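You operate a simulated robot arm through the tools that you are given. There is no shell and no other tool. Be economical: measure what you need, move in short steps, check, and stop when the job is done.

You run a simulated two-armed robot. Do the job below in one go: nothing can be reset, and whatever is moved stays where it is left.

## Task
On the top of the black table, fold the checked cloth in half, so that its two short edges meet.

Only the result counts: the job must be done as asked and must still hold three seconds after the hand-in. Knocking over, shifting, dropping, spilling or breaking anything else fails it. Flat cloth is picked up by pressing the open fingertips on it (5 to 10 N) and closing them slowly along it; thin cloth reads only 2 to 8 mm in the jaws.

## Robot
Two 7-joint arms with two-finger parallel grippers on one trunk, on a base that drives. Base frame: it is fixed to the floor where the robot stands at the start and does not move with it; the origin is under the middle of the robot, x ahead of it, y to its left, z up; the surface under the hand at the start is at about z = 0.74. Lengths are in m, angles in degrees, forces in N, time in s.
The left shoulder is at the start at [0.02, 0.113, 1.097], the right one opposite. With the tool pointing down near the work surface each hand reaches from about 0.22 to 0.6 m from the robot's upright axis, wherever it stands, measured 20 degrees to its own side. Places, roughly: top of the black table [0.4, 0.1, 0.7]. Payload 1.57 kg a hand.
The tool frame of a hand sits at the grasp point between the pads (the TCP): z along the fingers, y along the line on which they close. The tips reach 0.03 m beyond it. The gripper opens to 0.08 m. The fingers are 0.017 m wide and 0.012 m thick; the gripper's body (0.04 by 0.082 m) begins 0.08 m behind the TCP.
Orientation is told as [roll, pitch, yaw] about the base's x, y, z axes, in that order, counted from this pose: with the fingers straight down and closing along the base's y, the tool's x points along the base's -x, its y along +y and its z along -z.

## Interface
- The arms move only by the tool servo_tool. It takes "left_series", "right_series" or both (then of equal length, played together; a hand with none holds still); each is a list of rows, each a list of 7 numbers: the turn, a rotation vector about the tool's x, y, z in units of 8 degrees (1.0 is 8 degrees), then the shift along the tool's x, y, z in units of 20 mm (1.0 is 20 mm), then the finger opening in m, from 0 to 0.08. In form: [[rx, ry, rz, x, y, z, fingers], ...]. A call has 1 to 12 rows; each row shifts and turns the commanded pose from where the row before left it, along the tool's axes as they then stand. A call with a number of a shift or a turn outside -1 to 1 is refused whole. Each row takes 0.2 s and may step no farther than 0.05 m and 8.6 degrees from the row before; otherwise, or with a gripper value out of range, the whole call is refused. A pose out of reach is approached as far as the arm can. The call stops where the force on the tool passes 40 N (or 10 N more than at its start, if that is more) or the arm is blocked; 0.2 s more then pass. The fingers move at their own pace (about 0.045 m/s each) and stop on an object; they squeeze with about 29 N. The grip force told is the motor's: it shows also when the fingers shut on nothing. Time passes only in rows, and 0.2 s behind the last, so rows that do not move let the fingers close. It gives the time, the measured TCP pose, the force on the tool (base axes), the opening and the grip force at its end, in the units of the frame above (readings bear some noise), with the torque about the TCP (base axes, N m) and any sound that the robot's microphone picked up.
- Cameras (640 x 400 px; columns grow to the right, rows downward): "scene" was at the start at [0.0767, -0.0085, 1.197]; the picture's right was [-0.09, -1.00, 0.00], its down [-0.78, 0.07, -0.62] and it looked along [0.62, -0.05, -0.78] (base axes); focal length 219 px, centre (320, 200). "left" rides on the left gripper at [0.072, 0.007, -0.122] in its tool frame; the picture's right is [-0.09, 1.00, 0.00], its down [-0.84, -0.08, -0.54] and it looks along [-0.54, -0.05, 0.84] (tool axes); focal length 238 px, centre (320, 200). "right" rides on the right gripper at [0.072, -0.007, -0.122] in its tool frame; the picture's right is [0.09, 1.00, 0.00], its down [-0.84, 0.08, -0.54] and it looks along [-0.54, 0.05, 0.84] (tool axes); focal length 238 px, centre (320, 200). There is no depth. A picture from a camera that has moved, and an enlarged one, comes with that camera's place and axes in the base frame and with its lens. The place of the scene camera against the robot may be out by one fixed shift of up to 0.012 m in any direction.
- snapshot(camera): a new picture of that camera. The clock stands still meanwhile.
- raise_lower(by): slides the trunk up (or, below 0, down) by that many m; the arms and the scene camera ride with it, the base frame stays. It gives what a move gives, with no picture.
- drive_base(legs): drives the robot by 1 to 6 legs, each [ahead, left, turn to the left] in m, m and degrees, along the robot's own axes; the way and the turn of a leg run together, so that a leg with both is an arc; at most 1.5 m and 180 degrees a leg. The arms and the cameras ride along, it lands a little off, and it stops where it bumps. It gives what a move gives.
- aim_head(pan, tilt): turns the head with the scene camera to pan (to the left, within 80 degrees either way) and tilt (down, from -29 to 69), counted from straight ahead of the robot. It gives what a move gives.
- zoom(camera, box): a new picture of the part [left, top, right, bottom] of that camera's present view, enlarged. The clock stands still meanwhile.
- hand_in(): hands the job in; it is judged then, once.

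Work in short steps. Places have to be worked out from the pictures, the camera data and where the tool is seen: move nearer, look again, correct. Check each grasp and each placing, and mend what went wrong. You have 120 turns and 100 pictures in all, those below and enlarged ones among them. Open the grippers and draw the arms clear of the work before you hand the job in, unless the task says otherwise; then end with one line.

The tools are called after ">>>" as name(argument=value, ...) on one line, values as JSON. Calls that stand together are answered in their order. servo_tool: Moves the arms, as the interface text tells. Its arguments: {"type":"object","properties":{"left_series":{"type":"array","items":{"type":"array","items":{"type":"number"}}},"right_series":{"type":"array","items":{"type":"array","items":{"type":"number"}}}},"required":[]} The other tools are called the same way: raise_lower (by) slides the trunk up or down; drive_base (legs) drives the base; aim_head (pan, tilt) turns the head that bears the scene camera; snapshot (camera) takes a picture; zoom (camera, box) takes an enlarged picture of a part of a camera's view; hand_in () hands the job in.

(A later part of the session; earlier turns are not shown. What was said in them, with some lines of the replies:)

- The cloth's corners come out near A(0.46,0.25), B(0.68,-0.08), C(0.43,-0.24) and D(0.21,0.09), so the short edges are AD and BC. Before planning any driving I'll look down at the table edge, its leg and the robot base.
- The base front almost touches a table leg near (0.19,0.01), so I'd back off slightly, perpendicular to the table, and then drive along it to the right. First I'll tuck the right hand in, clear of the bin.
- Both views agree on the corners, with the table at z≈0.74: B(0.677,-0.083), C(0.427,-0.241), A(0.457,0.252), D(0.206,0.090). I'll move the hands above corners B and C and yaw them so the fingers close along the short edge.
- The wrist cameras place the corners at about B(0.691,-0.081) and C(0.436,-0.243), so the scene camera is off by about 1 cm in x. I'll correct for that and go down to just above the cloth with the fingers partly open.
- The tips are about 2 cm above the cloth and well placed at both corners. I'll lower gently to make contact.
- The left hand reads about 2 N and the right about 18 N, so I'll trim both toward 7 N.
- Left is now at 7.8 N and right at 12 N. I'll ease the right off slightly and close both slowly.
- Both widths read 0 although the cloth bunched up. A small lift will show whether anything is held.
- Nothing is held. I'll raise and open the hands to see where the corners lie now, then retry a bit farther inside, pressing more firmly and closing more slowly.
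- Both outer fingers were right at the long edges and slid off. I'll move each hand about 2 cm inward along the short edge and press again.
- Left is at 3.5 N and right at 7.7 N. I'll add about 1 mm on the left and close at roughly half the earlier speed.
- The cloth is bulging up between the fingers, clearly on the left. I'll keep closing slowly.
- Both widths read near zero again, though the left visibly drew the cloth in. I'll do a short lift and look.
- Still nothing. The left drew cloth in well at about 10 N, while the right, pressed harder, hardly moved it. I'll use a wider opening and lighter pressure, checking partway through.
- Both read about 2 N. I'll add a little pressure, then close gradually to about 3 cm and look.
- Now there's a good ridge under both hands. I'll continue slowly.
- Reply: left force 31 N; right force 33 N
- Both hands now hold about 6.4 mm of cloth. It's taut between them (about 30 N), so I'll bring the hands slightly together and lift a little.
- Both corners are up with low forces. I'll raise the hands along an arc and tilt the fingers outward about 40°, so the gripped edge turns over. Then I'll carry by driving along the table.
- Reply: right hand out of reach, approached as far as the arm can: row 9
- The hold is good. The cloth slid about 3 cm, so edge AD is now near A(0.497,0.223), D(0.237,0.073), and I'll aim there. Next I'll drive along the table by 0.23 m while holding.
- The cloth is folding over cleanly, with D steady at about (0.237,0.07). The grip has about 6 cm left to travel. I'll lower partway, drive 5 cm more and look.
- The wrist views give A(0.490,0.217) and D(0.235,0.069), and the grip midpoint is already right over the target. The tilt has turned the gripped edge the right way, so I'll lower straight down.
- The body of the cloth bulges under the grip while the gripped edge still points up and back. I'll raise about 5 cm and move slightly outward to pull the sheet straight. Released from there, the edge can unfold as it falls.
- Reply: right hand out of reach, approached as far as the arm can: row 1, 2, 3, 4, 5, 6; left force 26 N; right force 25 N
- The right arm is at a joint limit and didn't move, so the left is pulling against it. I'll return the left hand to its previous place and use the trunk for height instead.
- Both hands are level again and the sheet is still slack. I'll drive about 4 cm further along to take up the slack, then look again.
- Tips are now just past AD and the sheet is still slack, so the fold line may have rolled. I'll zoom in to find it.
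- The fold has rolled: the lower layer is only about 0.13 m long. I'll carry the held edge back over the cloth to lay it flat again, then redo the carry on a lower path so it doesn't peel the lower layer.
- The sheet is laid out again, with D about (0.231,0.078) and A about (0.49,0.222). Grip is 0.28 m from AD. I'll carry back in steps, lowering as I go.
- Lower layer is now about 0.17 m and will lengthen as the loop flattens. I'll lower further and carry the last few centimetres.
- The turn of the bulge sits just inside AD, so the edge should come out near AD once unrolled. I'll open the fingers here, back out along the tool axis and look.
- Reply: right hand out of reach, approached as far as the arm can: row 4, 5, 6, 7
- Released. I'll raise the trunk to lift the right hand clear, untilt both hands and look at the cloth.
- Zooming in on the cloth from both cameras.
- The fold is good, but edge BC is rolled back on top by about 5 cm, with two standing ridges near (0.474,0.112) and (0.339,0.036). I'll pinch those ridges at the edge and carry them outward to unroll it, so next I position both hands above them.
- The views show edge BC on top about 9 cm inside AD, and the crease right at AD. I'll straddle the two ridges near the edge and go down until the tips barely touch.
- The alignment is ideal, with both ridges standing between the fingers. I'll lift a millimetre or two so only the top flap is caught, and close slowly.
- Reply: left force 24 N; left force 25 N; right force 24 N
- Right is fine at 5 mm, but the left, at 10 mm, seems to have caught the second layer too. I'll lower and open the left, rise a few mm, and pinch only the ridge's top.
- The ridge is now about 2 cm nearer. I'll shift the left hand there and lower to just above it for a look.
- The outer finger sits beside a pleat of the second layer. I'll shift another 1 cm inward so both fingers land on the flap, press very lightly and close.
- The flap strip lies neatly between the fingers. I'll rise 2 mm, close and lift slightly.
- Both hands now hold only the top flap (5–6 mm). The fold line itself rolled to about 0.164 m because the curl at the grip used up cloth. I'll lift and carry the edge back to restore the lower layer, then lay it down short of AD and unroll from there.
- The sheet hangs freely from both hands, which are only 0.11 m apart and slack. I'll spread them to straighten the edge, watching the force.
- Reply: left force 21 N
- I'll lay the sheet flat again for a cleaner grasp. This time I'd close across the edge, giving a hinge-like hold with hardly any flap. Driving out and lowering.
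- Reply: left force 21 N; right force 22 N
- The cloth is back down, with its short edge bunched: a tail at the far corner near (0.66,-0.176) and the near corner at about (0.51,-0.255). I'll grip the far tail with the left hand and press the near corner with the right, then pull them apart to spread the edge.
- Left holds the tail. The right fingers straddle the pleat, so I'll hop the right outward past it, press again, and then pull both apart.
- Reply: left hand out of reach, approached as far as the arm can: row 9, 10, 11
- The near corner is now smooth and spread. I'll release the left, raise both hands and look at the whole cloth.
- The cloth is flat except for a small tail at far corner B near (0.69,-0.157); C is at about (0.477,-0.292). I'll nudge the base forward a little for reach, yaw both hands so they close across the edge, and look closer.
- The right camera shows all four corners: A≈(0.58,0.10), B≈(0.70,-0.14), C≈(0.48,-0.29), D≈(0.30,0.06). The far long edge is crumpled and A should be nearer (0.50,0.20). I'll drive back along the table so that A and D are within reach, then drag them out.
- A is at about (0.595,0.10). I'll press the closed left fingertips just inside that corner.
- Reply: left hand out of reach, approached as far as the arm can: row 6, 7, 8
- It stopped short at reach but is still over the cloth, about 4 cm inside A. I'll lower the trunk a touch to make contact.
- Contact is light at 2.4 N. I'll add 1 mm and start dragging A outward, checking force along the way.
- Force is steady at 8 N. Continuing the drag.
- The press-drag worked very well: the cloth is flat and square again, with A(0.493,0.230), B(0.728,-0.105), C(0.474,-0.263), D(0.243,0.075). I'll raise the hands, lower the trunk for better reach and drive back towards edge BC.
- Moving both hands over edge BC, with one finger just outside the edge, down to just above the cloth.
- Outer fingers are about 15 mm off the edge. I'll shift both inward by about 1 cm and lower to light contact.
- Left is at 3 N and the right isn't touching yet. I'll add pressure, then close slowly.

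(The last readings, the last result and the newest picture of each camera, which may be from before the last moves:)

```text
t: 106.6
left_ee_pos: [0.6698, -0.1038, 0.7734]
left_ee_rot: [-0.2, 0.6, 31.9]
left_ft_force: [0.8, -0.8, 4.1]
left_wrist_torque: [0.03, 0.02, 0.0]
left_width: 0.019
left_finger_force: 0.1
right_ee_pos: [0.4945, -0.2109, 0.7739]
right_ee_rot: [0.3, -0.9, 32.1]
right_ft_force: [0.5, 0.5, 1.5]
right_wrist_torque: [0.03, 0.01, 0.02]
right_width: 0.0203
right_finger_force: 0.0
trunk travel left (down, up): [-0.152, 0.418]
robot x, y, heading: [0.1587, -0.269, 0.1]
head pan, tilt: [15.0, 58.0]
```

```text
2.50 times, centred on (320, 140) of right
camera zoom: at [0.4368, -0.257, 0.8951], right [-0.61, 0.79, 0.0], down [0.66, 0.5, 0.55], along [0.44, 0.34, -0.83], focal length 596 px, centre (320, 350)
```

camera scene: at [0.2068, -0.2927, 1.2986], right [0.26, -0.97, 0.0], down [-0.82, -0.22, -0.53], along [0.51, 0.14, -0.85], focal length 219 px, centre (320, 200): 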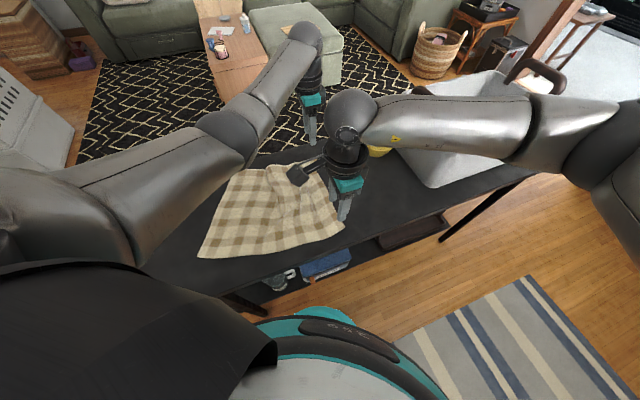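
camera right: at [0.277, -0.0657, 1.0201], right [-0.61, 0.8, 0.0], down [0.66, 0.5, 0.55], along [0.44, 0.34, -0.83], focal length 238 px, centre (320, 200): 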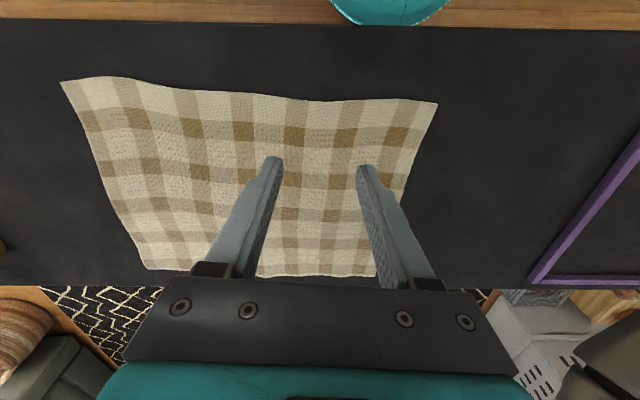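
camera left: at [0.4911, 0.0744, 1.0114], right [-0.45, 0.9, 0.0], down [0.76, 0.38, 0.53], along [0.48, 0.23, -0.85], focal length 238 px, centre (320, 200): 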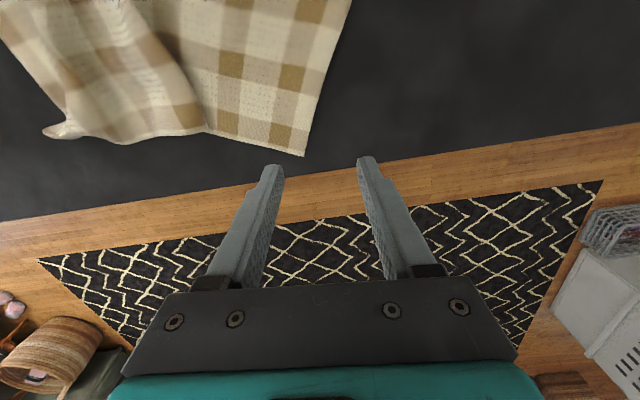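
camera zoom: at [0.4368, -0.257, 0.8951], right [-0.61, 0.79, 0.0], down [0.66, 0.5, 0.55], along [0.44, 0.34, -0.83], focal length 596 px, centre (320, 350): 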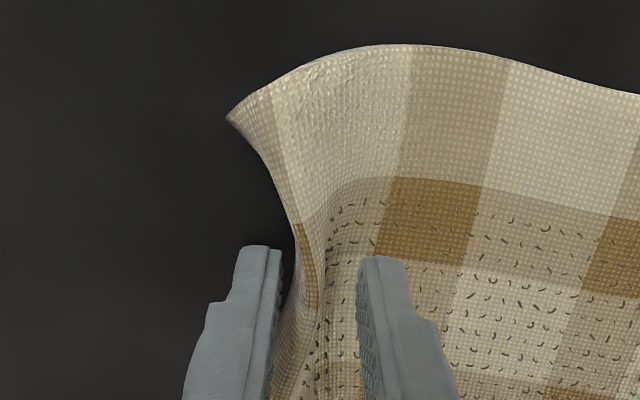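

This is exactly the grasp I wanted: the edge stands up as a single layer against the outer finger. I'll finish closing and lift slightly.

>>> servo_tool(left_series=[[0, 0, 0, 0, 0, 0, 0.017], [0, 0, 0, 0, 0, 0, 0.014], [0, 0, 0, 0, 0, 0, 0.011], [0, 0, 0, 0, 0, 0, 0.008], [0, 0, 0, 0, 0, 0, 0.005], [0, 0, 0, 0, 0, 0, 0.002], [0, 0, 0, 0, 0, 0, 0], [0, 0, 0, 0, 0, 0, 0], [0, 0, 0, 0, 0.2, -0.4, 0], [0, 0, 0, 0, 0.2, -0.6, 0]], right_series=[[0, 0, 0, 0, 0, 0, 0.017], [0, 0, 0, 0, 0, 0, 0.014], [0, 0, 0, 0, 0, 0, 0.011], [0, 0, 0, 0, 0, 0, 0.008], [0, 0, 0, 0, 0, 0, 0.005], [0, 0, 0, 0, 0, 0, 0.002], [0, 0, 0, 0, 0, 0, 0], [0, 0, 0, 0, 0, 0, 0], [0, 0, 0, 0, 0.2, -0.4, 0], [0, 0, 0, 0, 0.2, -0.6, 0]])

>>> zoom(camera="left", box=[220, 60, 420, 220])

>>> zoom(camera="right", box=[220, 60, 420, 220])

```text
t: 108.8
left_ee_pos: [0.6669, -0.097, 0.7916]
left_ee_rot: [-0.1, 0.7, 32.0]
left_ft_force: [0.7, -0.7, 1.2]
left_wrist_torque: [0.02, -0.03, 0.01]
left_width: 0.0046
left_finger_force: 25.2
right_ee_pos: [0.4904, -0.2053, 0.794]
right_ee_rot: [0.3, -0.8, 32.2]
right_ft_force: [0.0, 0.3, -0.3]
right_wrist_torque: [0.04, 0.02, 0.0]
right_width: 0.0047
right_finger_force: 25.3
trunk travel left (down, up): [-0.152, 0.418]
robot x, y, heading: [0.1557, -0.2646, -0.1]
head pan, tilt: [15.0, 58.0]
```

```text
2.50 times, centred on (320, 140) of left
camera zoom: at [0.6013, -0.1278, 0.9155], right [-0.45, 0.89, 0.0], down [0.76, 0.38, 0.53], along [0.48, 0.24, -0.85], focal length 596 px, centre (320, 350)
```

zoom: 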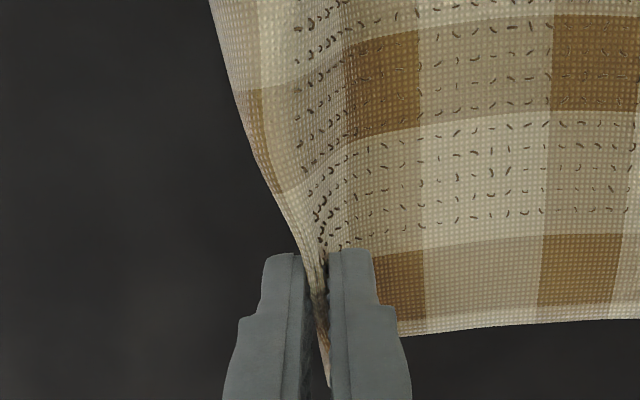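

```text
2.50 times, centred on (320, 140) of right
camera zoom: at [0.4324, -0.2504, 0.9154], right [-0.61, 0.79, 0.0], down [0.66, 0.51, 0.55], along [0.44, 0.34, -0.83], focal length 596 px, centre (320, 350)
```

zoom: 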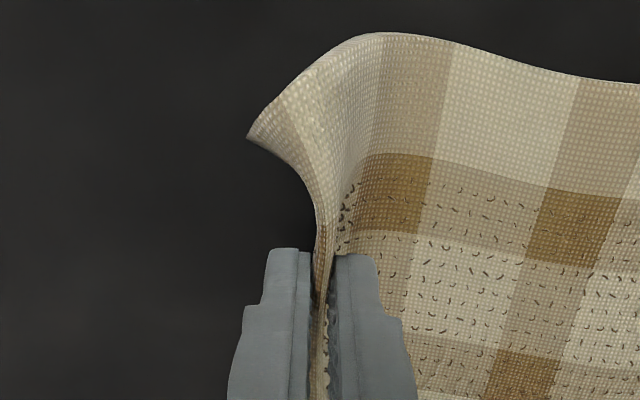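

An ideal hold on both hands (4.7 mm, edge upright, 0.21 m apart). I'll carry it in an arc about the fold line, alternating drive and trunk height.

>>> drive_base(legs=[[-0.017, 0.025, 0]])

>>> raise_lower(by=0.08)

>>> drive_base(legs=[[-0.034, 0.049, 0]])

>>> raise_lower(by=0.045)

>>> drive_base(legs=[[-0.08, 0.115, 0]])

>>> snapshot(camera="scene")

```text
t: 109.7
left_ee_pos: [0.6498, -0.0717, 0.7928]
left_ee_rot: [0.0, 0.7, 32.0]
left_ft_force: [-0.4, 0.4, 0.0]
left_wrist_torque: [-0.02, 0.0, 0.06]
left_width: 0.0046
left_finger_force: 24.8
right_ee_pos: [0.4731, -0.1787, 0.7945]
right_ee_rot: [0.2, -0.7, 32.2]
right_ft_force: [0.3, -0.1, -0.3]
right_wrist_torque: [0.02, 0.01, 0.01]
right_width: 0.0049
right_finger_force: 25.4
trunk travel left (down, up): [-0.152, 0.418]
robot x, y, heading: [0.1427, -0.24, 0.2]
head pan, tilt: [15.0, 58.0]
```

```text
t: 110.8
left_ee_pos: [0.6498, -0.0713, 0.8727]
left_ee_rot: [0.0, 0.8, 31.9]
left_ft_force: [0.2, 0.0, -0.7]
left_wrist_torque: [0.02, -0.01, 0.01]
left_width: 0.0046
left_finger_force: 25.6
right_ee_pos: [0.4737, -0.1803, 0.8741]
right_ee_rot: [0.3, -0.8, 32.2]
right_ft_force: [-0.1, -0.3, 0.4]
right_wrist_torque: [0.01, 0.04, 0.03]
right_width: 0.0048
right_finger_force: 25.3
trunk travel left (down, up): [-0.232, 0.338]
robot x, y, heading: [0.1401, -0.2411, 0.1]
head pan, tilt: [15.0, 58.0]
```

```text
t: 111.8
left_ee_pos: [0.6152, -0.0232, 0.8726]
left_ee_rot: [-0.1, 0.8, 31.9]
left_ft_force: [-0.7, 0.4, -1.3]
left_wrist_torque: [-0.01, 0.0, -0.03]
left_width: 0.0044
left_finger_force: 25.7
right_ee_pos: [0.4391, -0.1303, 0.8743]
right_ee_rot: [0.3, -0.8, 32.1]
right_ft_force: [-0.7, 0.1, -0.4]
right_wrist_torque: [0.01, -0.02, 0.02]
right_width: 0.0045
right_finger_force: 25.3
trunk travel left (down, up): [-0.232, 0.338]
robot x, y, heading: [0.1036, -0.1922, 0.2]
head pan, tilt: [15.0, 58.0]
```

```text
t: 112.7
left_ee_pos: [0.6152, -0.0229, 0.9174]
left_ee_rot: [-0.2, 0.7, 31.9]
left_ft_force: [-1.0, 0.5, 0.2]
left_wrist_torque: [0.02, 0.01, -0.02]
left_width: 0.0045
left_finger_force: 25.1
right_ee_pos: [0.4402, -0.1307, 0.9204]
right_ee_rot: [0.3, -0.8, 32.1]
right_ft_force: [-0.5, 0.2, -0.8]
right_wrist_torque: [-0.01, -0.02, -0.01]
right_width: 0.0048
right_finger_force: 25.0
trunk travel left (down, up): [-0.277, 0.293]
robot x, y, heading: [0.1113, -0.1932, 0.3]
head pan, tilt: [15.0, 58.0]
```

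```text
t: 114.0
left_ee_pos: [0.5338, 0.0942, 0.918]
left_ee_rot: [-0.1, 0.8, 31.8]
left_ft_force: [0.5, -0.7, -0.4]
left_wrist_torque: [-0.05, 0.01, -0.05]
left_width: 0.0048
left_finger_force: 25.4
right_ee_pos: [0.3595, -0.0151, 0.9197]
right_ee_rot: [0.4, -0.9, 32.2]
right_ft_force: [-0.2, 0.5, -0.1]
right_wrist_torque: [-0.01, -0.01, 0.03]
right_width: 0.0046
right_finger_force: 25.1
trunk travel left (down, up): [-0.277, 0.293]
robot x, y, heading: [0.0266, -0.0745, -0.1]
head pan, tilt: [15.0, 58.0]
```

```text
17 pictures are left
camera scene: at [0.0943, -0.0604, 1.3156], right [0.26, -0.97, 0.0], down [-0.82, -0.22, -0.53], along [0.51, 0.14, -0.85], focal length 219 px, centre (320, 200)
```

scene: 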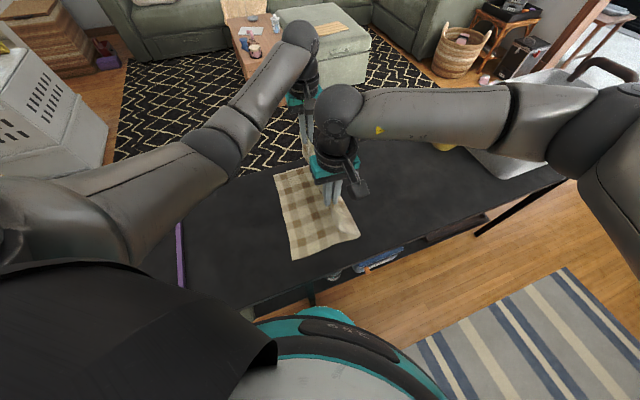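

The fold is at 0.20 m as wanted, and AD's middle is near (0.38,0.14), so the grip is 0.12 m away. I'll continue down the arc.

>>> raise_lower(by=-0.05)

>>> drive_base(legs=[[-0.029, 0.041, 0]])

>>> raise_lower(by=-0.04)

>>> drive_base(legs=[[-0.014, 0.02, 0]])

>>> raise_lower(by=-0.025)

>>> snapshot(camera="right")

>>> snapshot(camera="left")

```text
t: 114.9
left_ee_pos: [0.5343, 0.0944, 0.8683]
left_ee_rot: [-0.1, 0.7, 32.0]
left_ft_force: [0.4, 0.7, 0.3]
left_wrist_torque: [0.0, 0.0, -0.01]
left_width: 0.0045
left_finger_force: 25.5
right_ee_pos: [0.3596, -0.0156, 0.8694]
right_ee_rot: [0.3, -0.8, 32.2]
right_ft_force: [0.4, 0.2, -0.3]
right_wrist_torque: [-0.01, 0.04, 0.02]
right_width: 0.005
right_finger_force: 24.8
trunk travel left (down, up): [-0.227, 0.343]
robot x, y, heading: [0.0296, -0.0734, 0.2]
head pan, tilt: [15.0, 58.0]
```

```text
t: 115.8
left_ee_pos: [0.5055, 0.1337, 0.8672]
left_ee_rot: [-0.1, 0.8, 31.9]
left_ft_force: [-0.6, -0.1, 0.3]
left_wrist_torque: [0.0, 0.0, 0.03]
left_width: 0.0047
left_finger_force: 25.1
right_ee_pos: [0.3306, 0.0264, 0.8691]
right_ee_rot: [0.3, -0.9, 32.1]
right_ft_force: [-0.3, -0.8, -0.6]
right_wrist_torque: [0.01, -0.03, 0.03]
right_width: 0.0045
right_finger_force: 24.9
trunk travel left (down, up): [-0.227, 0.343]
robot x, y, heading: [-0.0014, -0.0325, -0.0]
head pan, tilt: [15.0, 58.0]
```

```text
t: 116.7
left_ee_pos: [0.5054, 0.1332, 0.8283]
left_ee_rot: [-0.1, 0.7, 31.9]
left_ft_force: [0.1, 0.9, 0.1]
left_wrist_torque: [0.0, 0.02, -0.03]
left_width: 0.0047
left_finger_force: 25.1
right_ee_pos: [0.3313, 0.0252, 0.8297]
right_ee_rot: [0.4, -0.9, 32.1]
right_ft_force: [-0.4, -0.2, 0.1]
right_wrist_torque: [0.02, 0.01, -0.01]
right_width: 0.0049
right_finger_force: 25.6
trunk travel left (down, up): [-0.187, 0.383]
robot x, y, heading: [-0.0027, -0.0369, 0.0]
head pan, tilt: [15.0, 58.0]
```

```text
t: 117.5
left_ee_pos: [0.493, 0.1538, 0.827]
left_ee_rot: [-0.1, 0.8, 32.0]
left_ft_force: [-1.5, 0.2, -0.5]
left_wrist_torque: [0.01, 0.02, 0.01]
left_width: 0.0046
left_finger_force: 24.8
right_ee_pos: [0.3167, 0.0453, 0.8305]
right_ee_rot: [0.2, -0.8, 32.3]
right_ft_force: [-0.2, 0.3, -0.4]
right_wrist_torque: [0.05, 0.01, -0.02]
right_width: 0.0049
right_finger_force: 25.6
trunk travel left (down, up): [-0.187, 0.383]
robot x, y, heading: [-0.0155, -0.0138, 0.1]
head pan, tilt: [15.0, 58.0]
```

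```text
t: 118.2
left_ee_pos: [0.4921, 0.1544, 0.8023]
left_ee_rot: [-0.1, 0.6, 31.9]
left_ft_force: [-1.4, 0.0, 0.7]
left_wrist_torque: [0.02, 0.02, 0.02]
left_width: 0.0047
left_finger_force: 25.0
right_ee_pos: [0.3162, 0.046, 0.8043]
right_ee_rot: [0.3, -0.9, 32.1]
right_ft_force: [0.3, 0.4, 0.5]
right_wrist_torque: [-0.02, 0.0, 0.03]
right_width: 0.0046
right_finger_force: 24.6
trunk travel left (down, up): [-0.162, 0.408]
robot x, y, heading: [-0.0157, -0.0166, 0.4]
head pan, tilt: [15.0, 58.0]
```

```text
16 pictures are left
camera right: at [0.2586, -0.0002, 0.9254], right [-0.61, 0.79, 0.0], down [0.66, 0.5, 0.55], along [0.44, 0.34, -0.83], focal length 238 px, centre (320, 200)
```

right: 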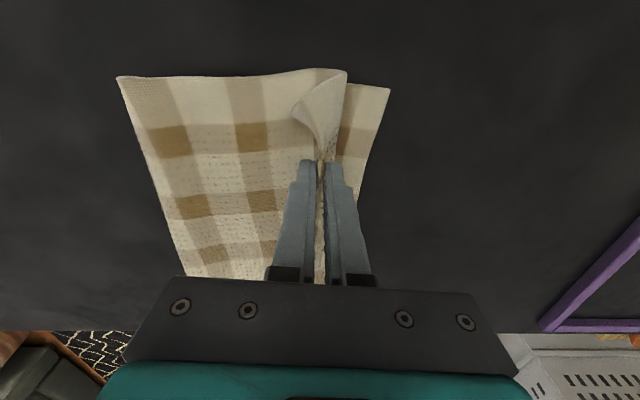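

```text
15 pictures are left
camera left: at [0.4272, 0.1222, 0.9257], right [-0.45, 0.89, 0.0], down [0.76, 0.38, 0.53], along [0.48, 0.24, -0.85], focal length 238 px, centre (320, 200)
```

left: 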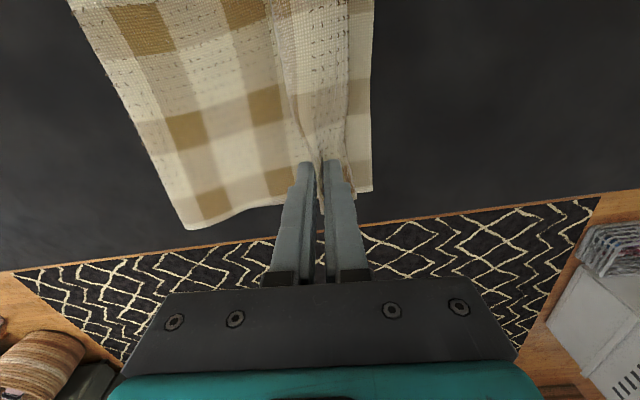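

Very close now: AD's middle is at (0.375,0.133) and the grip is 4.3 cm inside it, with just a small curl at the corner. I'll carry 2 cm more, lower a little and release.

>>> drive_base(legs=[[-0.011, 0.018, 0]])

>>> raise_lower(by=-0.015)

>>> servo_tool(left_series=[[0, 0, 0, 0, 0, 0, 0.015], [0, 0, 0, 0, 0, 0, 0.03], [0, 0, 0, 0, 0, 0, 0.04], [0, 0, 0, 0, 0, -0.3, 0.04], [0, 0, 0, 0, 0, -0.6, 0.04], [0, 0, 0, 0, 0, -0.9, 0.04], [0, 0, 0, 0, 0, -0.9, 0.04], [0, 0, 0, 0, 0, -0.9, 0.04], [0, 0, 0, 0, 0, -0.9, 0.04]], right_series=[[0, 0, 0, 0, 0, 0, 0.015], [0, 0, 0, 0, 0, 0, 0.03], [0, 0, 0, 0, 0, 0, 0.04], [0, 0, 0, 0, 0, -0.3, 0.04], [0, 0, 0, 0, 0, -0.6, 0.04], [0, 0, 0, 0, 0, -0.9, 0.04], [0, 0, 0, 0, 0, -0.9, 0.04], [0, 0, 0, 0, 0, -0.9, 0.04], [0, 0, 0, 0, 0, -0.9, 0.04]])

>>> snapshot(camera="right")

```text
t: 119.0
left_ee_pos: [0.4811, 0.1721, 0.8024]
left_ee_rot: [-0.1, 0.7, 31.9]
left_ft_force: [-0.3, 0.6, 0.3]
left_wrist_torque: [-0.02, 0.01, -0.03]
left_width: 0.0047
left_finger_force: 25.1
right_ee_pos: [0.3047, 0.0626, 0.8053]
right_ee_rot: [0.3, -0.8, 32.1]
right_ft_force: [-0.1, -0.9, -0.1]
right_wrist_torque: [0.01, -0.01, 0.0]
right_width: 0.005
right_finger_force: 24.5
trunk travel left (down, up): [-0.162, 0.408]
robot x, y, heading: [-0.028, 0.0024, 0.1]
head pan, tilt: [15.0, 58.0]
```

```text
t: 119.6
left_ee_pos: [0.4801, 0.1712, 0.7884]
left_ee_rot: [-0.1, 0.6, 31.9]
left_ft_force: [0.5, 0.3, 0.2]
left_wrist_torque: [-0.01, -0.02, -0.02]
left_width: 0.0045
left_finger_force: 25.1
right_ee_pos: [0.3048, 0.0635, 0.7888]
right_ee_rot: [0.3, -0.8, 32.1]
right_ft_force: [-0.8, -0.3, 1.3]
right_wrist_torque: [-0.01, 0.03, -0.01]
right_width: 0.0047
right_finger_force: 25.2
trunk travel left (down, up): [-0.147, 0.423]
robot x, y, heading: [-0.0304, -0.0001, 0.3]
head pan, tilt: [15.0, 58.0]
```

```text
t: 121.6
left_ee_pos: [0.4819, 0.1732, 0.8783]
left_ee_rot: [-0.1, 0.7, 31.9]
left_ft_force: [-0.7, -0.1, 0.4]
left_wrist_torque: [0.01, 0.03, 0.0]
left_width: 0.0401
left_finger_force: 0.0
right_ee_pos: [0.3035, 0.0624, 0.8789]
right_ee_rot: [0.3, -0.8, 32.1]
right_ft_force: [0.3, -0.9, -0.1]
right_wrist_torque: [-0.02, 0.01, -0.01]
right_width: 0.0399
right_finger_force: 0.1
trunk travel left (down, up): [-0.147, 0.423]
robot x, y, heading: [-0.0277, -0.0015, 0.3]
head pan, tilt: [15.0, 58.0]
```

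```text
14 pictures are left
camera right: at [0.2458, 0.0169, 1.0], right [-0.61, 0.79, 0.0], down [0.66, 0.5, 0.55], along [0.44, 0.34, -0.83], focal length 238 px, centre (320, 200)
```

right: 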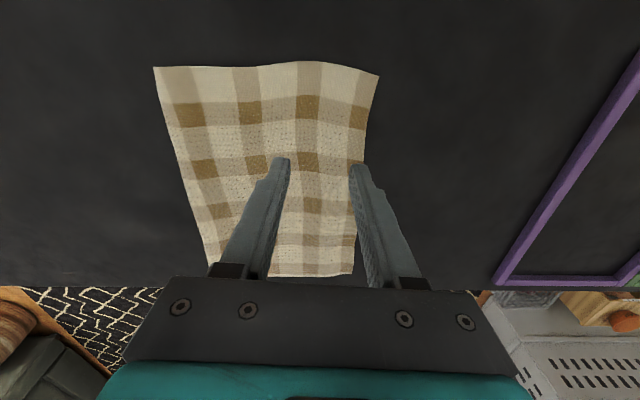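

Excellent, it fell flat with the edges lining up. I'll lift the arms clear and inspect the edge closely.

>>> raise_lower(by=0.08)

>>> servo_tool(left_series=[[0, 0, 0, 0, 0.9, 0, 0.04], [0, 0, 0, 0, 0.9, 0, 0.04], [0, 0, 0, 0, 0.9, 0, 0.04], [0, 0, 0, 0, 0.9, 0, 0.04], [0, 0, 0, 0, 0.9, 0, 0.04], [0, 0, 0, 0, 0.9, 0, 0.04]], right_series=[[0, 0, 0, 0.5, -0.9, 0, 0.04], [0, 0, 0, 0.5, -0.9, 0, 0.04], [0, 0, 0, 0.5, -0.9, 0, 0.04], [0, 0, 0, 0.5, -0.9, 0, 0.04], [0, 0, 0, 0.5, -0.9, 0, 0.04], [0, 0, 0, 0.5, -0.9, 0, 0.04]])

>>> zoom(camera="right", box=[260, 60, 560, 300])

>>> snapshot(camera="scene")

```text
t: 122.8
left_ee_pos: [0.4812, 0.1731, 0.9569]
left_ee_rot: [-0.1, 0.8, 31.9]
left_ft_force: [-0.4, -0.6, -0.1]
left_wrist_torque: [-0.01, 0.0, 0.0]
left_width: 0.04
left_finger_force: 0.1
right_ee_pos: [0.3043, 0.0611, 0.9586]
right_ee_rot: [0.4, -0.8, 32.1]
right_ft_force: [-0.2, -0.2, 0.9]
right_wrist_torque: [0.0, -0.01, -0.02]
right_width: 0.04
right_finger_force: 0.1
trunk travel left (down, up): [-0.227, 0.343]
robot x, y, heading: [-0.0268, 0.0007, 0.2]
head pan, tilt: [15.0, 58.0]
```

```text
t: 124.2
left_ee_pos: [0.4249, 0.2651, 0.9571]
left_ee_rot: [-0.1, 0.7, 32.0]
left_ft_force: [-0.6, 0.1, 0.8]
left_wrist_torque: [0.01, 0.0, -0.02]
left_width: 0.0401
left_finger_force: 0.0
right_ee_pos: [0.3112, -0.0623, 0.9577]
right_ee_rot: [0.3, -0.8, 32.2]
right_ft_force: [-0.6, -0.7, -0.1]
right_wrist_torque: [-0.01, -0.01, -0.01]
right_width: 0.0401
right_finger_force: 0.1
trunk travel left (down, up): [-0.227, 0.343]
robot x, y, heading: [-0.0285, 0.0022, 0.1]
head pan, tilt: [15.0, 58.0]
```

```text
1.67 times, centred on (410, 180) of right
camera zoom: at [0.2529, -0.107, 1.0786], right [-0.61, 0.79, 0.0], down [0.66, 0.5, 0.55], along [0.44, 0.34, -0.83], focal length 397 px, centre (170, 233)
```

zoom: 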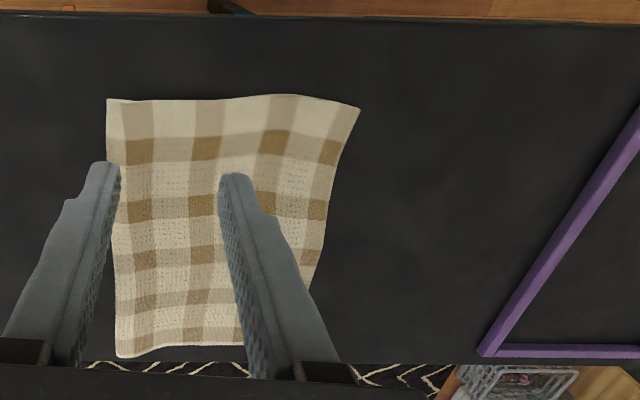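

```text
12 pictures are left
camera scene: at [0.0401, 0.0174, 1.2656], right [0.26, -0.97, 0.0], down [-0.82, -0.22, -0.53], along [0.51, 0.14, -0.85], focal length 219 px, centre (320, 200)
```

scene: 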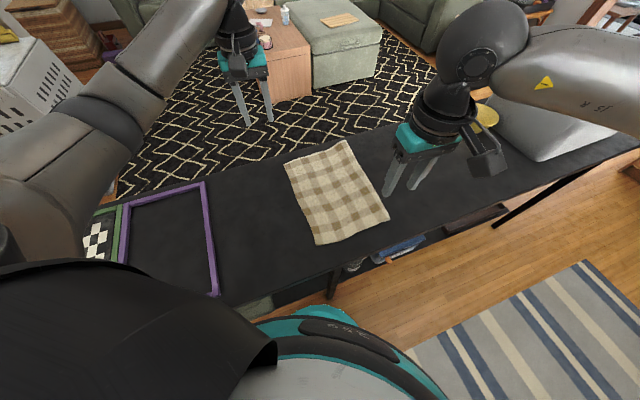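

>>> zoom(camera="scene", box=[270, 130, 400, 255])

>>> zoom(camera="left", box=[0, 0, 320, 200])

```text
3.20 times, centred on (335, 192) of scene
camera zoom: at [0.0401, 0.0174, 1.2656], right [0.26, -0.97, 0.0], down [-0.82, -0.22, -0.53], along [0.51, 0.14, -0.85], focal length 700 px, centre (272, 224)
```

zoom: 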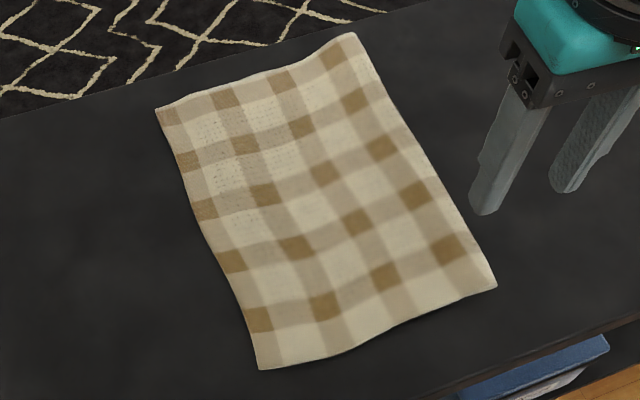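

```text
2.00 times, centred on (160, 100) of left
camera zoom: at [0.3592, 0.2341, 1.0807], right [-0.45, 0.89, 0.0], down [0.76, 0.38, 0.53], along [0.48, 0.24, -0.85], focal length 477 px, centre (640, 400)
```

zoom: 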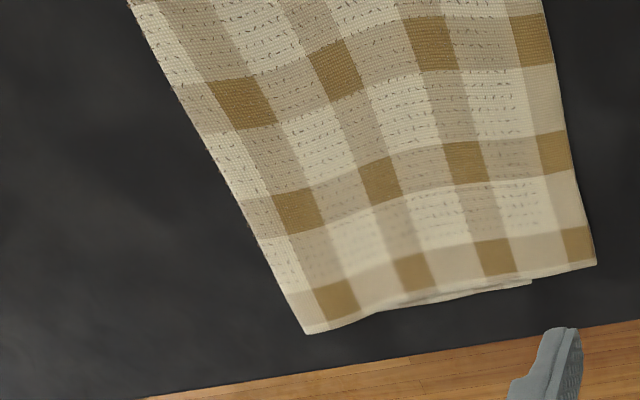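

Near edges match within about 2 cm, but at the far side B overshoots A by about 5 cm (A≈(0.495,0.216) beneath, B≈(0.460,0.251)). I'll press lightly on that single-layer overhang at B and push it back.

>>> servo_tool(left_series=[[0, 0, 0, 0.21, -0.8, 0, 0], [0, 0, 0, 0.21, -0.8, 0, 0], [0, 0, 0, 0, -0.67, 0.9, 0], [0, 0, 0, 0, 0, 1, 0], [0, 0, 0, 0, 0, 1, 0], [0, 0, 0, 0, 0, 1, 0], [0, 0, 0, 0, 0, 1, 0], [0, 0, 0, 0, 0, 1, 0], [0, 0, 0, 0, 0, 1, 0], [0, 0, 0, 0, 0, 1, 0], [0, 0, 0, 0, 0, 0.9, 0], [0, 0, 0, 0, 0, 0.25, 0]])

>>> snapshot(camera="left")

```text
t: 126.8
left_ee_pos: [0.4399, 0.2194, 0.7762]
left_ee_rot: [-0.1, 0.8, 31.9]
left_ft_force: [0.9, -1.2, -0.1]
left_wrist_torque: [0.02, 0.01, 0.0]
left_width: 0.0
left_finger_force: 21.8
right_ee_pos: [0.3109, -0.0603, 0.9582]
right_ee_rot: [0.2, -0.8, 32.1]
right_ft_force: [0.6, 0.0, -0.2]
right_wrist_torque: [-0.01, 0.0, 0.01]
right_width: 0.0401
right_finger_force: 0.1
trunk travel left (down, up): [-0.227, 0.343]
robot x, y, heading: [-0.026, -0.0003, 0.3]
head pan, tilt: [15.0, 58.0]
```

```text
9 pictures are left
camera left: at [0.3746, 0.1883, 0.8995], right [-0.45, 0.89, 0.0], down [0.76, 0.38, 0.53], along [0.48, 0.23, -0.85], focal length 238 px, centre (320, 200)
```

left: 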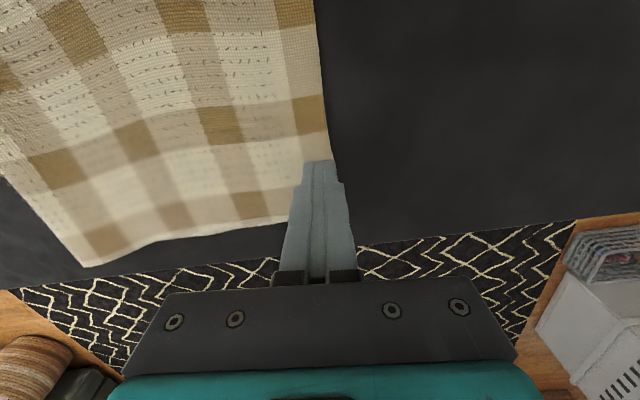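

The finger is right at the overhang's edge. I'll step in 5 mm, press lightly and drag 4.5 cm toward the fold.

>>> servo_tool(left_series=[[0, 0, 0, 0, -0.25, 0, 0], [0, 0, 0, 0, 0, 0.12, 0], [0, 0, 0, 0, 0, 0.02, 0], [0, 0, 0, 0, -0.37, 0, 0], [0, 0, 0, 0, -0.37, 0, 0], [0, 0, 0, 0, -0.37, 0, 0], [0, 0, 0, 0, -0.37, 0, 0]])

>>> snapshot(camera="left")

```text
t: 128.4
left_ee_pos: [0.457, 0.1904, 0.7747]
left_ee_rot: [-0.1, 0.7, 31.9]
left_ft_force: [-0.4, 0.2, 1.7]
left_wrist_torque: [-0.02, -0.01, -0.03]
left_width: 0.0001
left_finger_force: 21.5
right_ee_pos: [0.311, -0.0623, 0.9571]
right_ee_rot: [0.4, -0.8, 32.0]
right_ft_force: [0.0, -0.2, -0.2]
right_wrist_torque: [-0.02, 0.0, 0.01]
right_width: 0.0398
right_finger_force: 0.1
trunk travel left (down, up): [-0.227, 0.343]
robot x, y, heading: [-0.0252, -0.0019, 0.2]
head pan, tilt: [15.0, 58.0]
```

```text
8 pictures are left
camera left: at [0.393, 0.1587, 0.8976], right [-0.45, 0.89, 0.0], down [0.76, 0.38, 0.53], along [0.48, 0.24, -0.85], focal length 238 px, centre (320, 200)
```

left: 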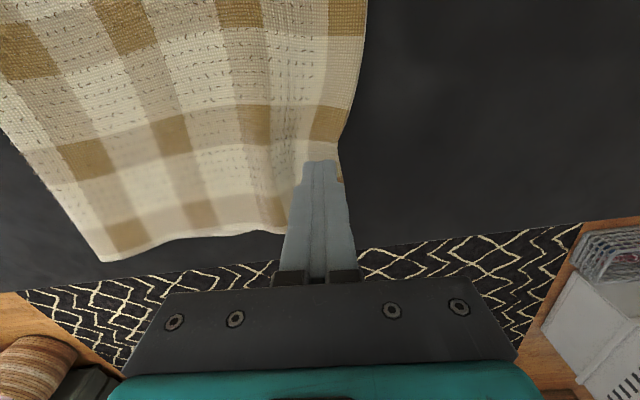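

The corner moved in cleanly and left a small ripple just ahead of the finger. I'll drag about 1 cm more, hop over the ripple, and iron the slack toward the fold with light pressure.

>>> servo_tool(left_series=[[0, 0, 0, 0, -0.3, 0.02, 0], [0, 0, 0, 0, -0.3, 0, 0], [0, 0, 0, 0, 0, -0.9, 0], [0, 0, 0, 0, 0, -0.6, 0], [0, 0, 0, 0, -0.9, 0, 0], [0, 0, 0, 0, -0.9, 0, 0], [0, 0, 0, 0, -0.7, 0, 0], [0, 0, 0, 0, 0, 0.7, 0], [0, 0, 0, 0, 0, 0.7, 0], [0, 0, 0, 0, 0, 0.03, 0], [0, 0, 0, 0, 0, 0, 0]])

>>> snapshot(camera="left")

```text
t: 130.8
left_ee_pos: [0.4906, 0.1374, 0.777]
left_ee_rot: [-0.3, 0.5, 31.9]
left_ft_force: [1.4, 1.6, 8.9]
left_wrist_torque: [0.07, -0.04, -0.03]
left_width: 0.0001
left_finger_force: 21.2
right_ee_pos: [0.3101, -0.0614, 0.9575]
right_ee_rot: [0.4, -0.8, 32.1]
right_ft_force: [0.8, -0.1, 0.4]
right_wrist_torque: [0.0, 0.02, -0.01]
right_width: 0.0398
right_finger_force: 0.1
trunk travel left (down, up): [-0.227, 0.343]
robot x, y, heading: [-0.0262, 0.0021, -0.0]
head pan, tilt: [15.0, 58.0]
```

```text
7 pictures are left
camera left: at [0.4262, 0.1064, 0.8994], right [-0.45, 0.89, -0.01], down [0.75, 0.38, 0.53], along [0.48, 0.24, -0.85], focal length 238 px, centre (320, 200)
```

left: 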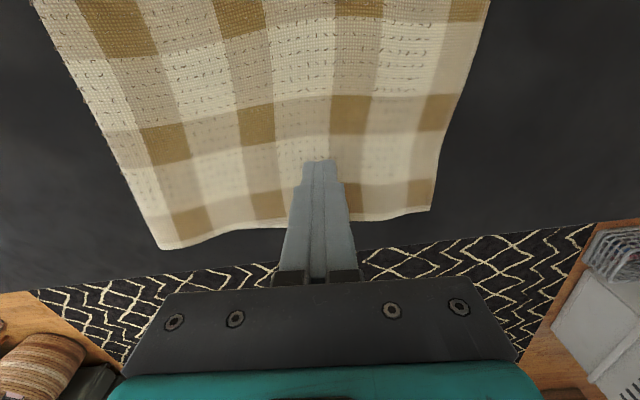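

The ripple is gone: B now overshoots A by only about 2 cm. I'll ease the pressure and drag the top layer another 2 cm toward the fold from here, then lift and look.

>>> servo_tool(left_series=[[0, 0, 0, 0, 0, -0.04, 0], [0, 0, 0, 0, -0.3, 0, 0], [0, 0, 0, 0, -0.3, 0, 0], [0, 0, 0, 0, -0.3, 0, 0], [0, 0, 0, 0, -0.3, 0, 0], [0, 0, 0, 0, 0, -0.9, 0], [0, 0, 0, 0, 0, -0.9, 0], [0, 0, 0, 0, 0.9, -0.9, 0], [0, 0, 0, 0, 0.9, -0.9, 0], [0, 0, 0, 0, 0.9, -0.9, 0], [0, 0, 0, 0, 0.9, -0.9, 0], [0, 0, 0, 0, 0.9, -0.9, 0]])

>>> snapshot(camera="left")

```text
t: 133.4
left_ee_pos: [0.4564, 0.1951, 0.9014]
left_ee_rot: [-0.2, 0.7, 31.9]
left_ft_force: [0.0, 0.2, -0.1]
left_wrist_torque: [-0.03, -0.02, -0.03]
left_width: 0.0
left_finger_force: 22.3
right_ee_pos: [0.3106, -0.0609, 0.9575]
right_ee_rot: [0.2, -0.8, 32.1]
right_ft_force: [1.5, -0.2, 0.2]
right_wrist_torque: [-0.01, -0.04, -0.01]
right_width: 0.0399
right_finger_force: 0.1
trunk travel left (down, up): [-0.227, 0.343]
robot x, y, heading: [-0.0262, 0.0039, 0.1]
head pan, tilt: [15.0, 58.0]
```

```text
6 pictures are left
camera left: at [0.3925, 0.1639, 1.0236], right [-0.45, 0.89, 0.0], down [0.76, 0.38, 0.53], along [0.47, 0.23, -0.85], focal length 238 px, centre (320, 200)
```

left: 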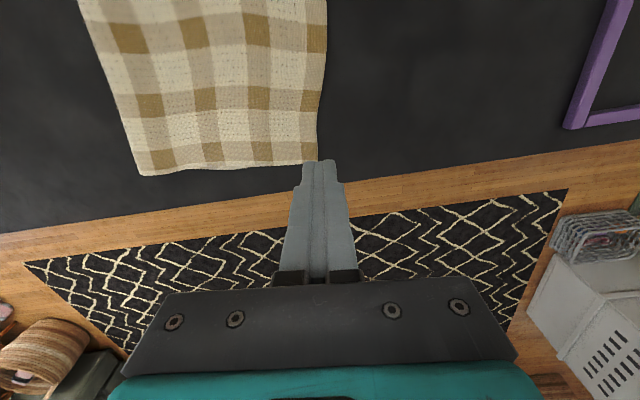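

B now sits at about (0.4985,0.211), matching A's last known place. Zooming in to see whether both layers' edges coincide.

>>> zoom(camera="left", box=[180, 0, 380, 190])

>>> zoom(camera="scene", box=[270, 130, 400, 255])

```text
2.11 times, centred on (280, 95) of left
camera zoom: at [0.3925, 0.1639, 1.0236], right [-0.45, 0.89, 0.0], down [0.76, 0.38, 0.53], along [0.47, 0.23, -0.85], focal length 502 px, centre (404, 421)
```

zoom: 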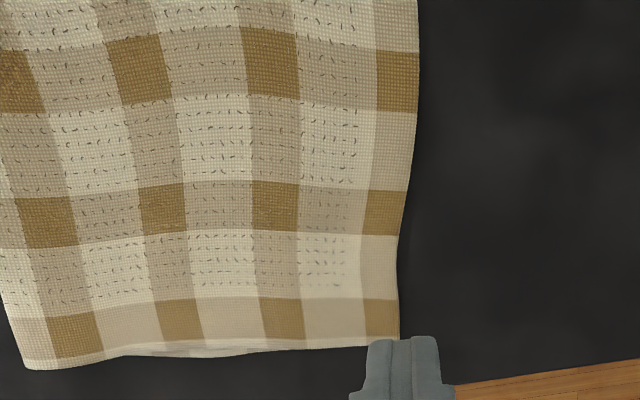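

```text
3.20 times, centred on (335, 192) of scene
camera zoom: at [0.0402, 0.0177, 1.2656], right [0.26, -0.97, 0.0], down [-0.82, -0.22, -0.53], along [0.51, 0.14, -0.85], focal length 700 px, centre (272, 224)
```

zoom: 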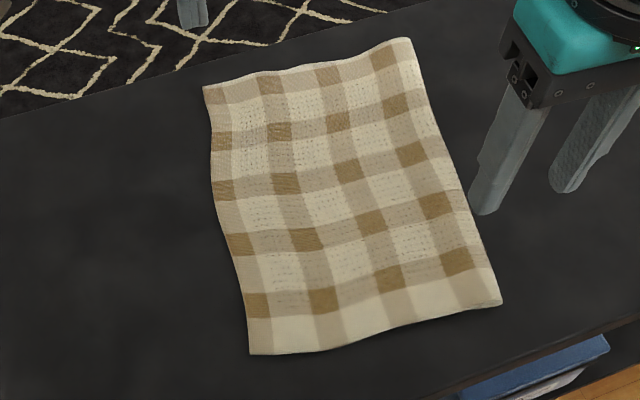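

The whole far side shifted too, so I need a clear look at the corner without the finger in the way. Moving the left hand aside.

>>> servo_tool(left_series=[[0, 0, 0, -0.5, 0.9, 0, 0], [0, 0, 0, -0.5, 0.9, 0, 0], [0, 0, 0, -0.5, 0.9, 0, 0], [0, 0, 0, 0, 0.9, 0, 0]])

>>> zoom(camera="left", box=[80, 40, 240, 140])

```text
t: 134.4
left_ee_pos: [0.4437, 0.273, 0.8996]
left_ee_rot: [-0.1, 0.8, 32.0]
left_ft_force: [0.8, 0.6, 1.2]
left_wrist_torque: [-0.02, 0.0, -0.03]
left_width: 0.0
left_finger_force: 21.1
right_ee_pos: [0.3107, -0.0622, 0.9585]
right_ee_rot: [0.3, -0.8, 32.2]
right_ft_force: [0.2, 0.0, 0.0]
right_wrist_torque: [0.01, 0.02, -0.01]
right_width: 0.0399
right_finger_force: 0.1
trunk travel left (down, up): [-0.227, 0.343]
robot x, y, heading: [-0.0232, 0.0002, 0.0]
head pan, tilt: [15.0, 58.0]
```

```text
4.00 times, centred on (160, 90) of left
camera zoom: at [0.3786, 0.2418, 1.0231], right [-0.45, 0.89, 0.0], down [0.76, 0.38, 0.53], along [0.48, 0.24, -0.85], focal length 953 px, centre (960, 640)
```

zoom: 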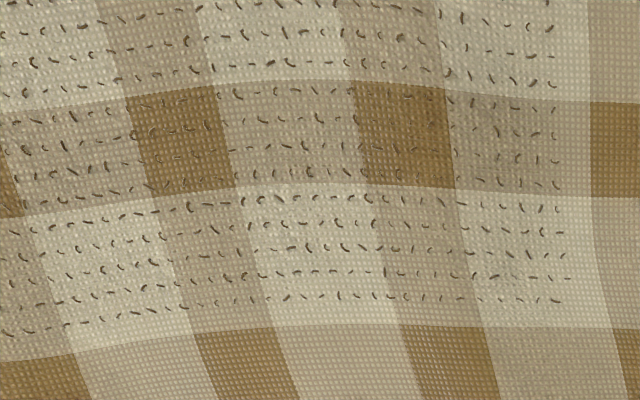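

I cropped too far in. One more zoom, aimed at the corner itself.

>>> zoom(camera="left", box=[120, 90, 280, 190])

```text
4.00 times, centred on (200, 140) of left
camera zoom: at [0.3786, 0.2418, 1.0231], right [-0.45, 0.89, 0.0], down [0.76, 0.38, 0.53], along [0.48, 0.24, -0.85], focal length 953 px, centre (800, 440)
```

zoom: 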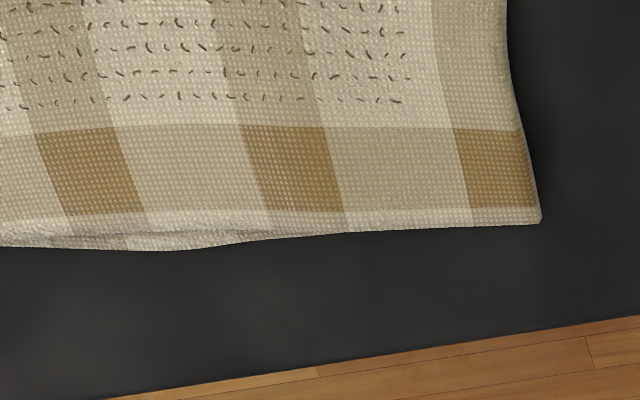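

Measuring the far side again (upper ≈0.225 m, so lower ≈0.175 m), the press-drag moved both layers together and B still overhangs A by about 5 cm. I'll pinch the overhanging edge near B with the left hand as before, lift it off the lower layer and set it back. First, position and open.

>>> servo_tool(left_series=[[0, 0, 0.75, 0, 0, 0, 0.04], [0, 0, 0, 0.1, -0.94, 0, 0.04], [0, 0, 0, 0.1, -0.94, 0, 0.04], [0, 0, 0, 0.1, -0.94, 0, 0.04], [0, 0, 0, 0.1, -0.94, 0, 0.04], [0, 0, 0, 0.1, -0.93, 0, 0.04], [0, 0, 0, 0, 0, 1, 0.04], [0, 0, 0, 0, 0, 1, 0.04], [0, 0, 0, 0, 0, 1, 0.04], [0, 0, 0, 0, 0, 1, 0.04], [0, 0, 0, 0, 0, 1, 0.04]])

>>> zoom(camera="left", box=[220, 60, 420, 220])

```text
t: 136.8
left_ee_pos: [0.4743, 0.1815, 0.8026]
left_ee_rot: [-0.2, 0.8, 25.9]
left_ft_force: [-1.1, -0.9, 0.9]
left_wrist_torque: [0.0, 0.01, -0.01]
left_width: 0.0397
left_finger_force: 0.1
right_ee_pos: [0.3118, -0.0605, 0.957]
right_ee_rot: [0.4, -0.8, 32.2]
right_ft_force: [0.6, -0.2, 0.1]
right_wrist_torque: [0.0, -0.02, -0.01]
right_width: 0.0401
right_finger_force: 0.1
trunk travel left (down, up): [-0.227, 0.343]
robot x, y, heading: [-0.0265, 0.0058, 0.2]
head pan, tilt: [15.0, 58.0]
```

```text
2.50 times, centred on (320, 140) of left
camera zoom: at [0.4061, 0.157, 0.9255], right [-0.35, 0.94, 0.0], down [0.79, 0.3, 0.53], along [0.5, 0.18, -0.85], focal length 596 px, centre (320, 350)
```

zoom: 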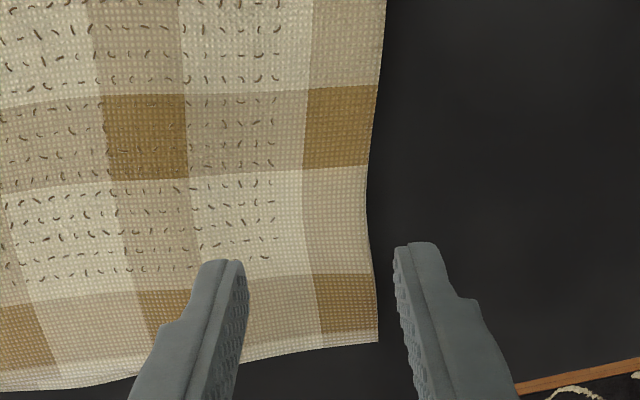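

Well positioned: the outer finger is about 6 mm off the edge. Lowering to contact.

>>> servo_tool(left_series=[[0, 0, 0, 0, 0, 0.7, 0.04], [0, 0, 0, 0, 0, 0.6, 0.04], [0, 0, 0, 0, 0, 0.1, 0.04], [0, 0, 0, 0, 0, 0, 0.04]])

```text
t: 137.8
left_ee_pos: [0.4752, 0.1823, 0.7754]
left_ee_rot: [-0.3, 0.7, 26.0]
left_ft_force: [0.2, -0.8, 4.0]
left_wrist_torque: [-0.11, -0.07, -0.03]
left_width: 0.0404
left_finger_force: 0.2
right_ee_pos: [0.31, -0.0615, 0.9582]
right_ee_rot: [0.3, -0.9, 32.1]
right_ft_force: [-0.1, 0.1, -0.7]
right_wrist_torque: [-0.01, -0.05, 0.02]
right_width: 0.0401
right_finger_force: 0.1
trunk travel left (down, up): [-0.227, 0.343]
robot x, y, heading: [-0.0299, 0.0008, -0.0]
head pan, tilt: [15.0, 58.0]
```

Contact is 4 N, borne by the inner finger. Closing slowly at this height so only the top layer gathers.

>>> servo_tool(left_series=[[0, 0, 0, 0, 0, 0, 0.037], [0, 0, 0, 0, 0, 0, 0.034], [0, 0, 0, 0, 0, 0, 0.031], [0, 0, 0, 0, 0, 0, 0.028], [0, 0, 0, 0, 0, 0, 0.025], [0, 0, 0, 0, 0, 0, 0.022], [0, 0, 0, 0, 0, 0, 0.019], [0, 0, 0, 0, 0, 0, 0.015], [0, 0, 0, 0, 0, 0, 0.011], [0, 0, 0, 0, 0, 0, 0.006], [0, 0, 0, 0, 0, 0, 0], [0, 0, 0, 0, 0, 0, 0]])

```text
t: 140.4
left_ee_pos: [0.4747, 0.1834, 0.7737]
left_ee_rot: [-0.3, 0.7, 25.9]
left_ft_force: [0.4, -0.1, 2.7]
left_wrist_torque: [-0.04, -0.01, -0.01]
left_width: 0.003
left_finger_force: 24.1
right_ee_pos: [0.312, -0.0604, 0.9568]
right_ee_rot: [0.3, -0.8, 32.2]
right_ft_force: [-0.3, -0.8, -0.1]
right_wrist_torque: [0.0, -0.01, -0.03]
right_width: 0.04
right_finger_force: 0.0
trunk travel left (down, up): [-0.227, 0.343]
robot x, y, heading: [-0.0274, 0.0028, 0.2]
head pan, tilt: [15.0, 58.0]
```

Width 3 mm, so only a single layer is held. I'll lift it and carry it back past A so that A becomes visible, then use my last picture to measure.

>>> servo_tool(left_series=[[0, 0, 0, 0, 0, -0.8, 0], [0, 0, 0, 0, 0, -0.8, 0], [0, 0, 0, 0, -0.6, -0.6, 0], [0, 0, 0, 0, -0.8, -0.4, 0], [0, 0, 0, 0, -0.8, -0.2, 0], [0, 0, 0, 0, -0.8, -0.2, 0], [0, 0, 0, 0, -0.8, 0, 0], [0, 0, 0, 0, -0.8, 0, 0], [0, 0, 0, 0, 0, 0, 0]])

>>> snapshot(camera="left")

```text
t: 142.4
left_ee_pos: [0.5154, 0.1006, 0.8337]
left_ee_rot: [-0.1, 0.8, 25.9]
left_ft_force: [-0.6, 0.3, -0.9]
left_wrist_torque: [-0.02, 0.0, 0.01]
left_width: 0.0029
left_finger_force: 24.1
right_ee_pos: [0.3112, -0.0613, 0.958]
right_ee_rot: [0.3, -0.8, 32.2]
right_ft_force: [0.0, -0.2, 0.4]
right_wrist_torque: [0.06, -0.01, 0.01]
right_width: 0.0402
right_finger_force: 0.0
trunk travel left (down, up): [-0.227, 0.343]
robot x, y, heading: [-0.0261, 0.0044, 0.2]
head pan, tilt: [15.0, 58.0]
```

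```text
0 pictures are left
camera left: at [0.4478, 0.0751, 0.9564], right [-0.35, 0.94, -0.01], down [0.79, 0.3, 0.53], along [0.5, 0.18, -0.85], focal length 238 px, centre (320, 200)
```

left: 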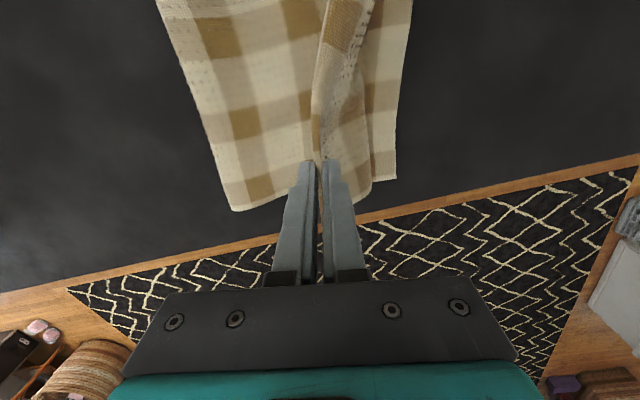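

A is clearly visible at (0.524,0.183), with AD running at about 26°; B had overhung it by about 3.7 cm. I'll put the gripped edge back so that it lands on AD, lower, release and rise slowly.

>>> servo_tool(left_series=[[0, 0, 0, -0.1, 0.45, 0.3, 0], [0, 0, 0, -0.1, 0.45, 0.4, 0], [0, 0, 0, -0.1, 0.45, 0.5, 0], [0, 0, 0, -0.05, 0.45, 0.6, 0], [0, 0, 0, 0, 0, 0.5, 0], [0, 0, 0, 0, 0, 0, 0]])

```text
t: 143.8
left_ee_pos: [0.5057, 0.135, 0.7877]
left_ee_rot: [-0.1, 0.6, 25.9]
left_ft_force: [-0.1, 0.6, 1.0]
left_wrist_torque: [0.03, -0.07, 0.02]
left_width: 0.0031
left_finger_force: 23.9
right_ee_pos: [0.311, -0.0604, 0.9571]
right_ee_rot: [0.2, -0.8, 32.1]
right_ft_force: [-0.2, 0.2, -0.8]
right_wrist_torque: [-0.02, 0.01, 0.02]
right_width: 0.0402
right_finger_force: 0.1
trunk travel left (down, up): [-0.227, 0.343]
robot x, y, heading: [-0.0254, 0.0003, 0.0]
head pan, tilt: [15.0, 58.0]
```

The edge is at (0.506,0.135), as planned. Releasing and withdrawing straight up, then moving clear.

>>> servo_tool(left_series=[[0, 0, 0, 0, 0, 0, 0.015], [0, 0, 0, 0, 0, 0, 0.03], [0, 0, 0, 0, 0, 0, 0.04], [0, 0, 0, 0, 0, -0.3, 0.04], [0, 0, 0, 0, 0, -0.6, 0.04], [0, 0, 0, 0, 0, -0.9, 0.04], [0, 0, 0, 0, 0, -0.9, 0.04], [0, 0, 0, 0, 0, -0.9, 0.04], [0, 0, 0, 0, 0, -0.9, 0.04], [0, 0, 0, 0, 0, -0.9, 0.04], [0, 0, 0, 0, 0, -0.9, 0.04], [0, 0, 0, 0, 0, -0.9, 0.04]])

>>> raise_lower(by=0.1)

```text
t: 146.4
left_ee_pos: [0.5071, 0.1366, 0.9307]
left_ee_rot: [-0.2, 0.8, 25.8]
left_ft_force: [0.0, 0.5, -0.6]
left_wrist_torque: [0.0, -0.01, 0.02]
left_width: 0.04
left_finger_force: 0.0
right_ee_pos: [0.3096, -0.0596, 0.9578]
right_ee_rot: [0.3, -0.7, 32.2]
right_ft_force: [0.1, 0.1, 0.1]
right_wrist_torque: [-0.01, 0.01, 0.01]
right_width: 0.0403
right_finger_force: 0.0
trunk travel left (down, up): [-0.227, 0.343]
robot x, y, heading: [-0.0266, 0.0013, 0.1]
head pan, tilt: [15.0, 58.0]
```

```text
t: 147.7
left_ee_pos: [0.5075, 0.1354, 1.0323]
left_ee_rot: [-0.2, 0.7, 25.9]
left_ft_force: [-0.2, 0.2, 0.9]
left_wrist_torque: [-0.03, 0.04, 0.02]
left_width: 0.04
left_finger_force: 0.0
right_ee_pos: [0.3108, -0.0619, 1.0572]
right_ee_rot: [0.4, -0.8, 32.1]
right_ft_force: [0.3, 0.0, -0.4]
right_wrist_torque: [0.01, -0.01, -0.01]
right_width: 0.0399
right_finger_force: 0.1
trunk travel left (down, up): [-0.327, 0.243]
robot x, y, heading: [-0.0278, 0.0012, 0.2]
head pan, tilt: [15.0, 58.0]
```

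Both grippers are open and well above the cloth, the readings are quiet and no pictures remain, so I'm handing in.

>>> hand_in()

```text
The job is handed in.
```

I folded the checked cloth in half on the black table, short edge onto short edge. At my last full look the two edges met to within about 2 cm at the near side. I then set the far corner back about 4 cm onto its match, but I had no pictures left to check how it settled.
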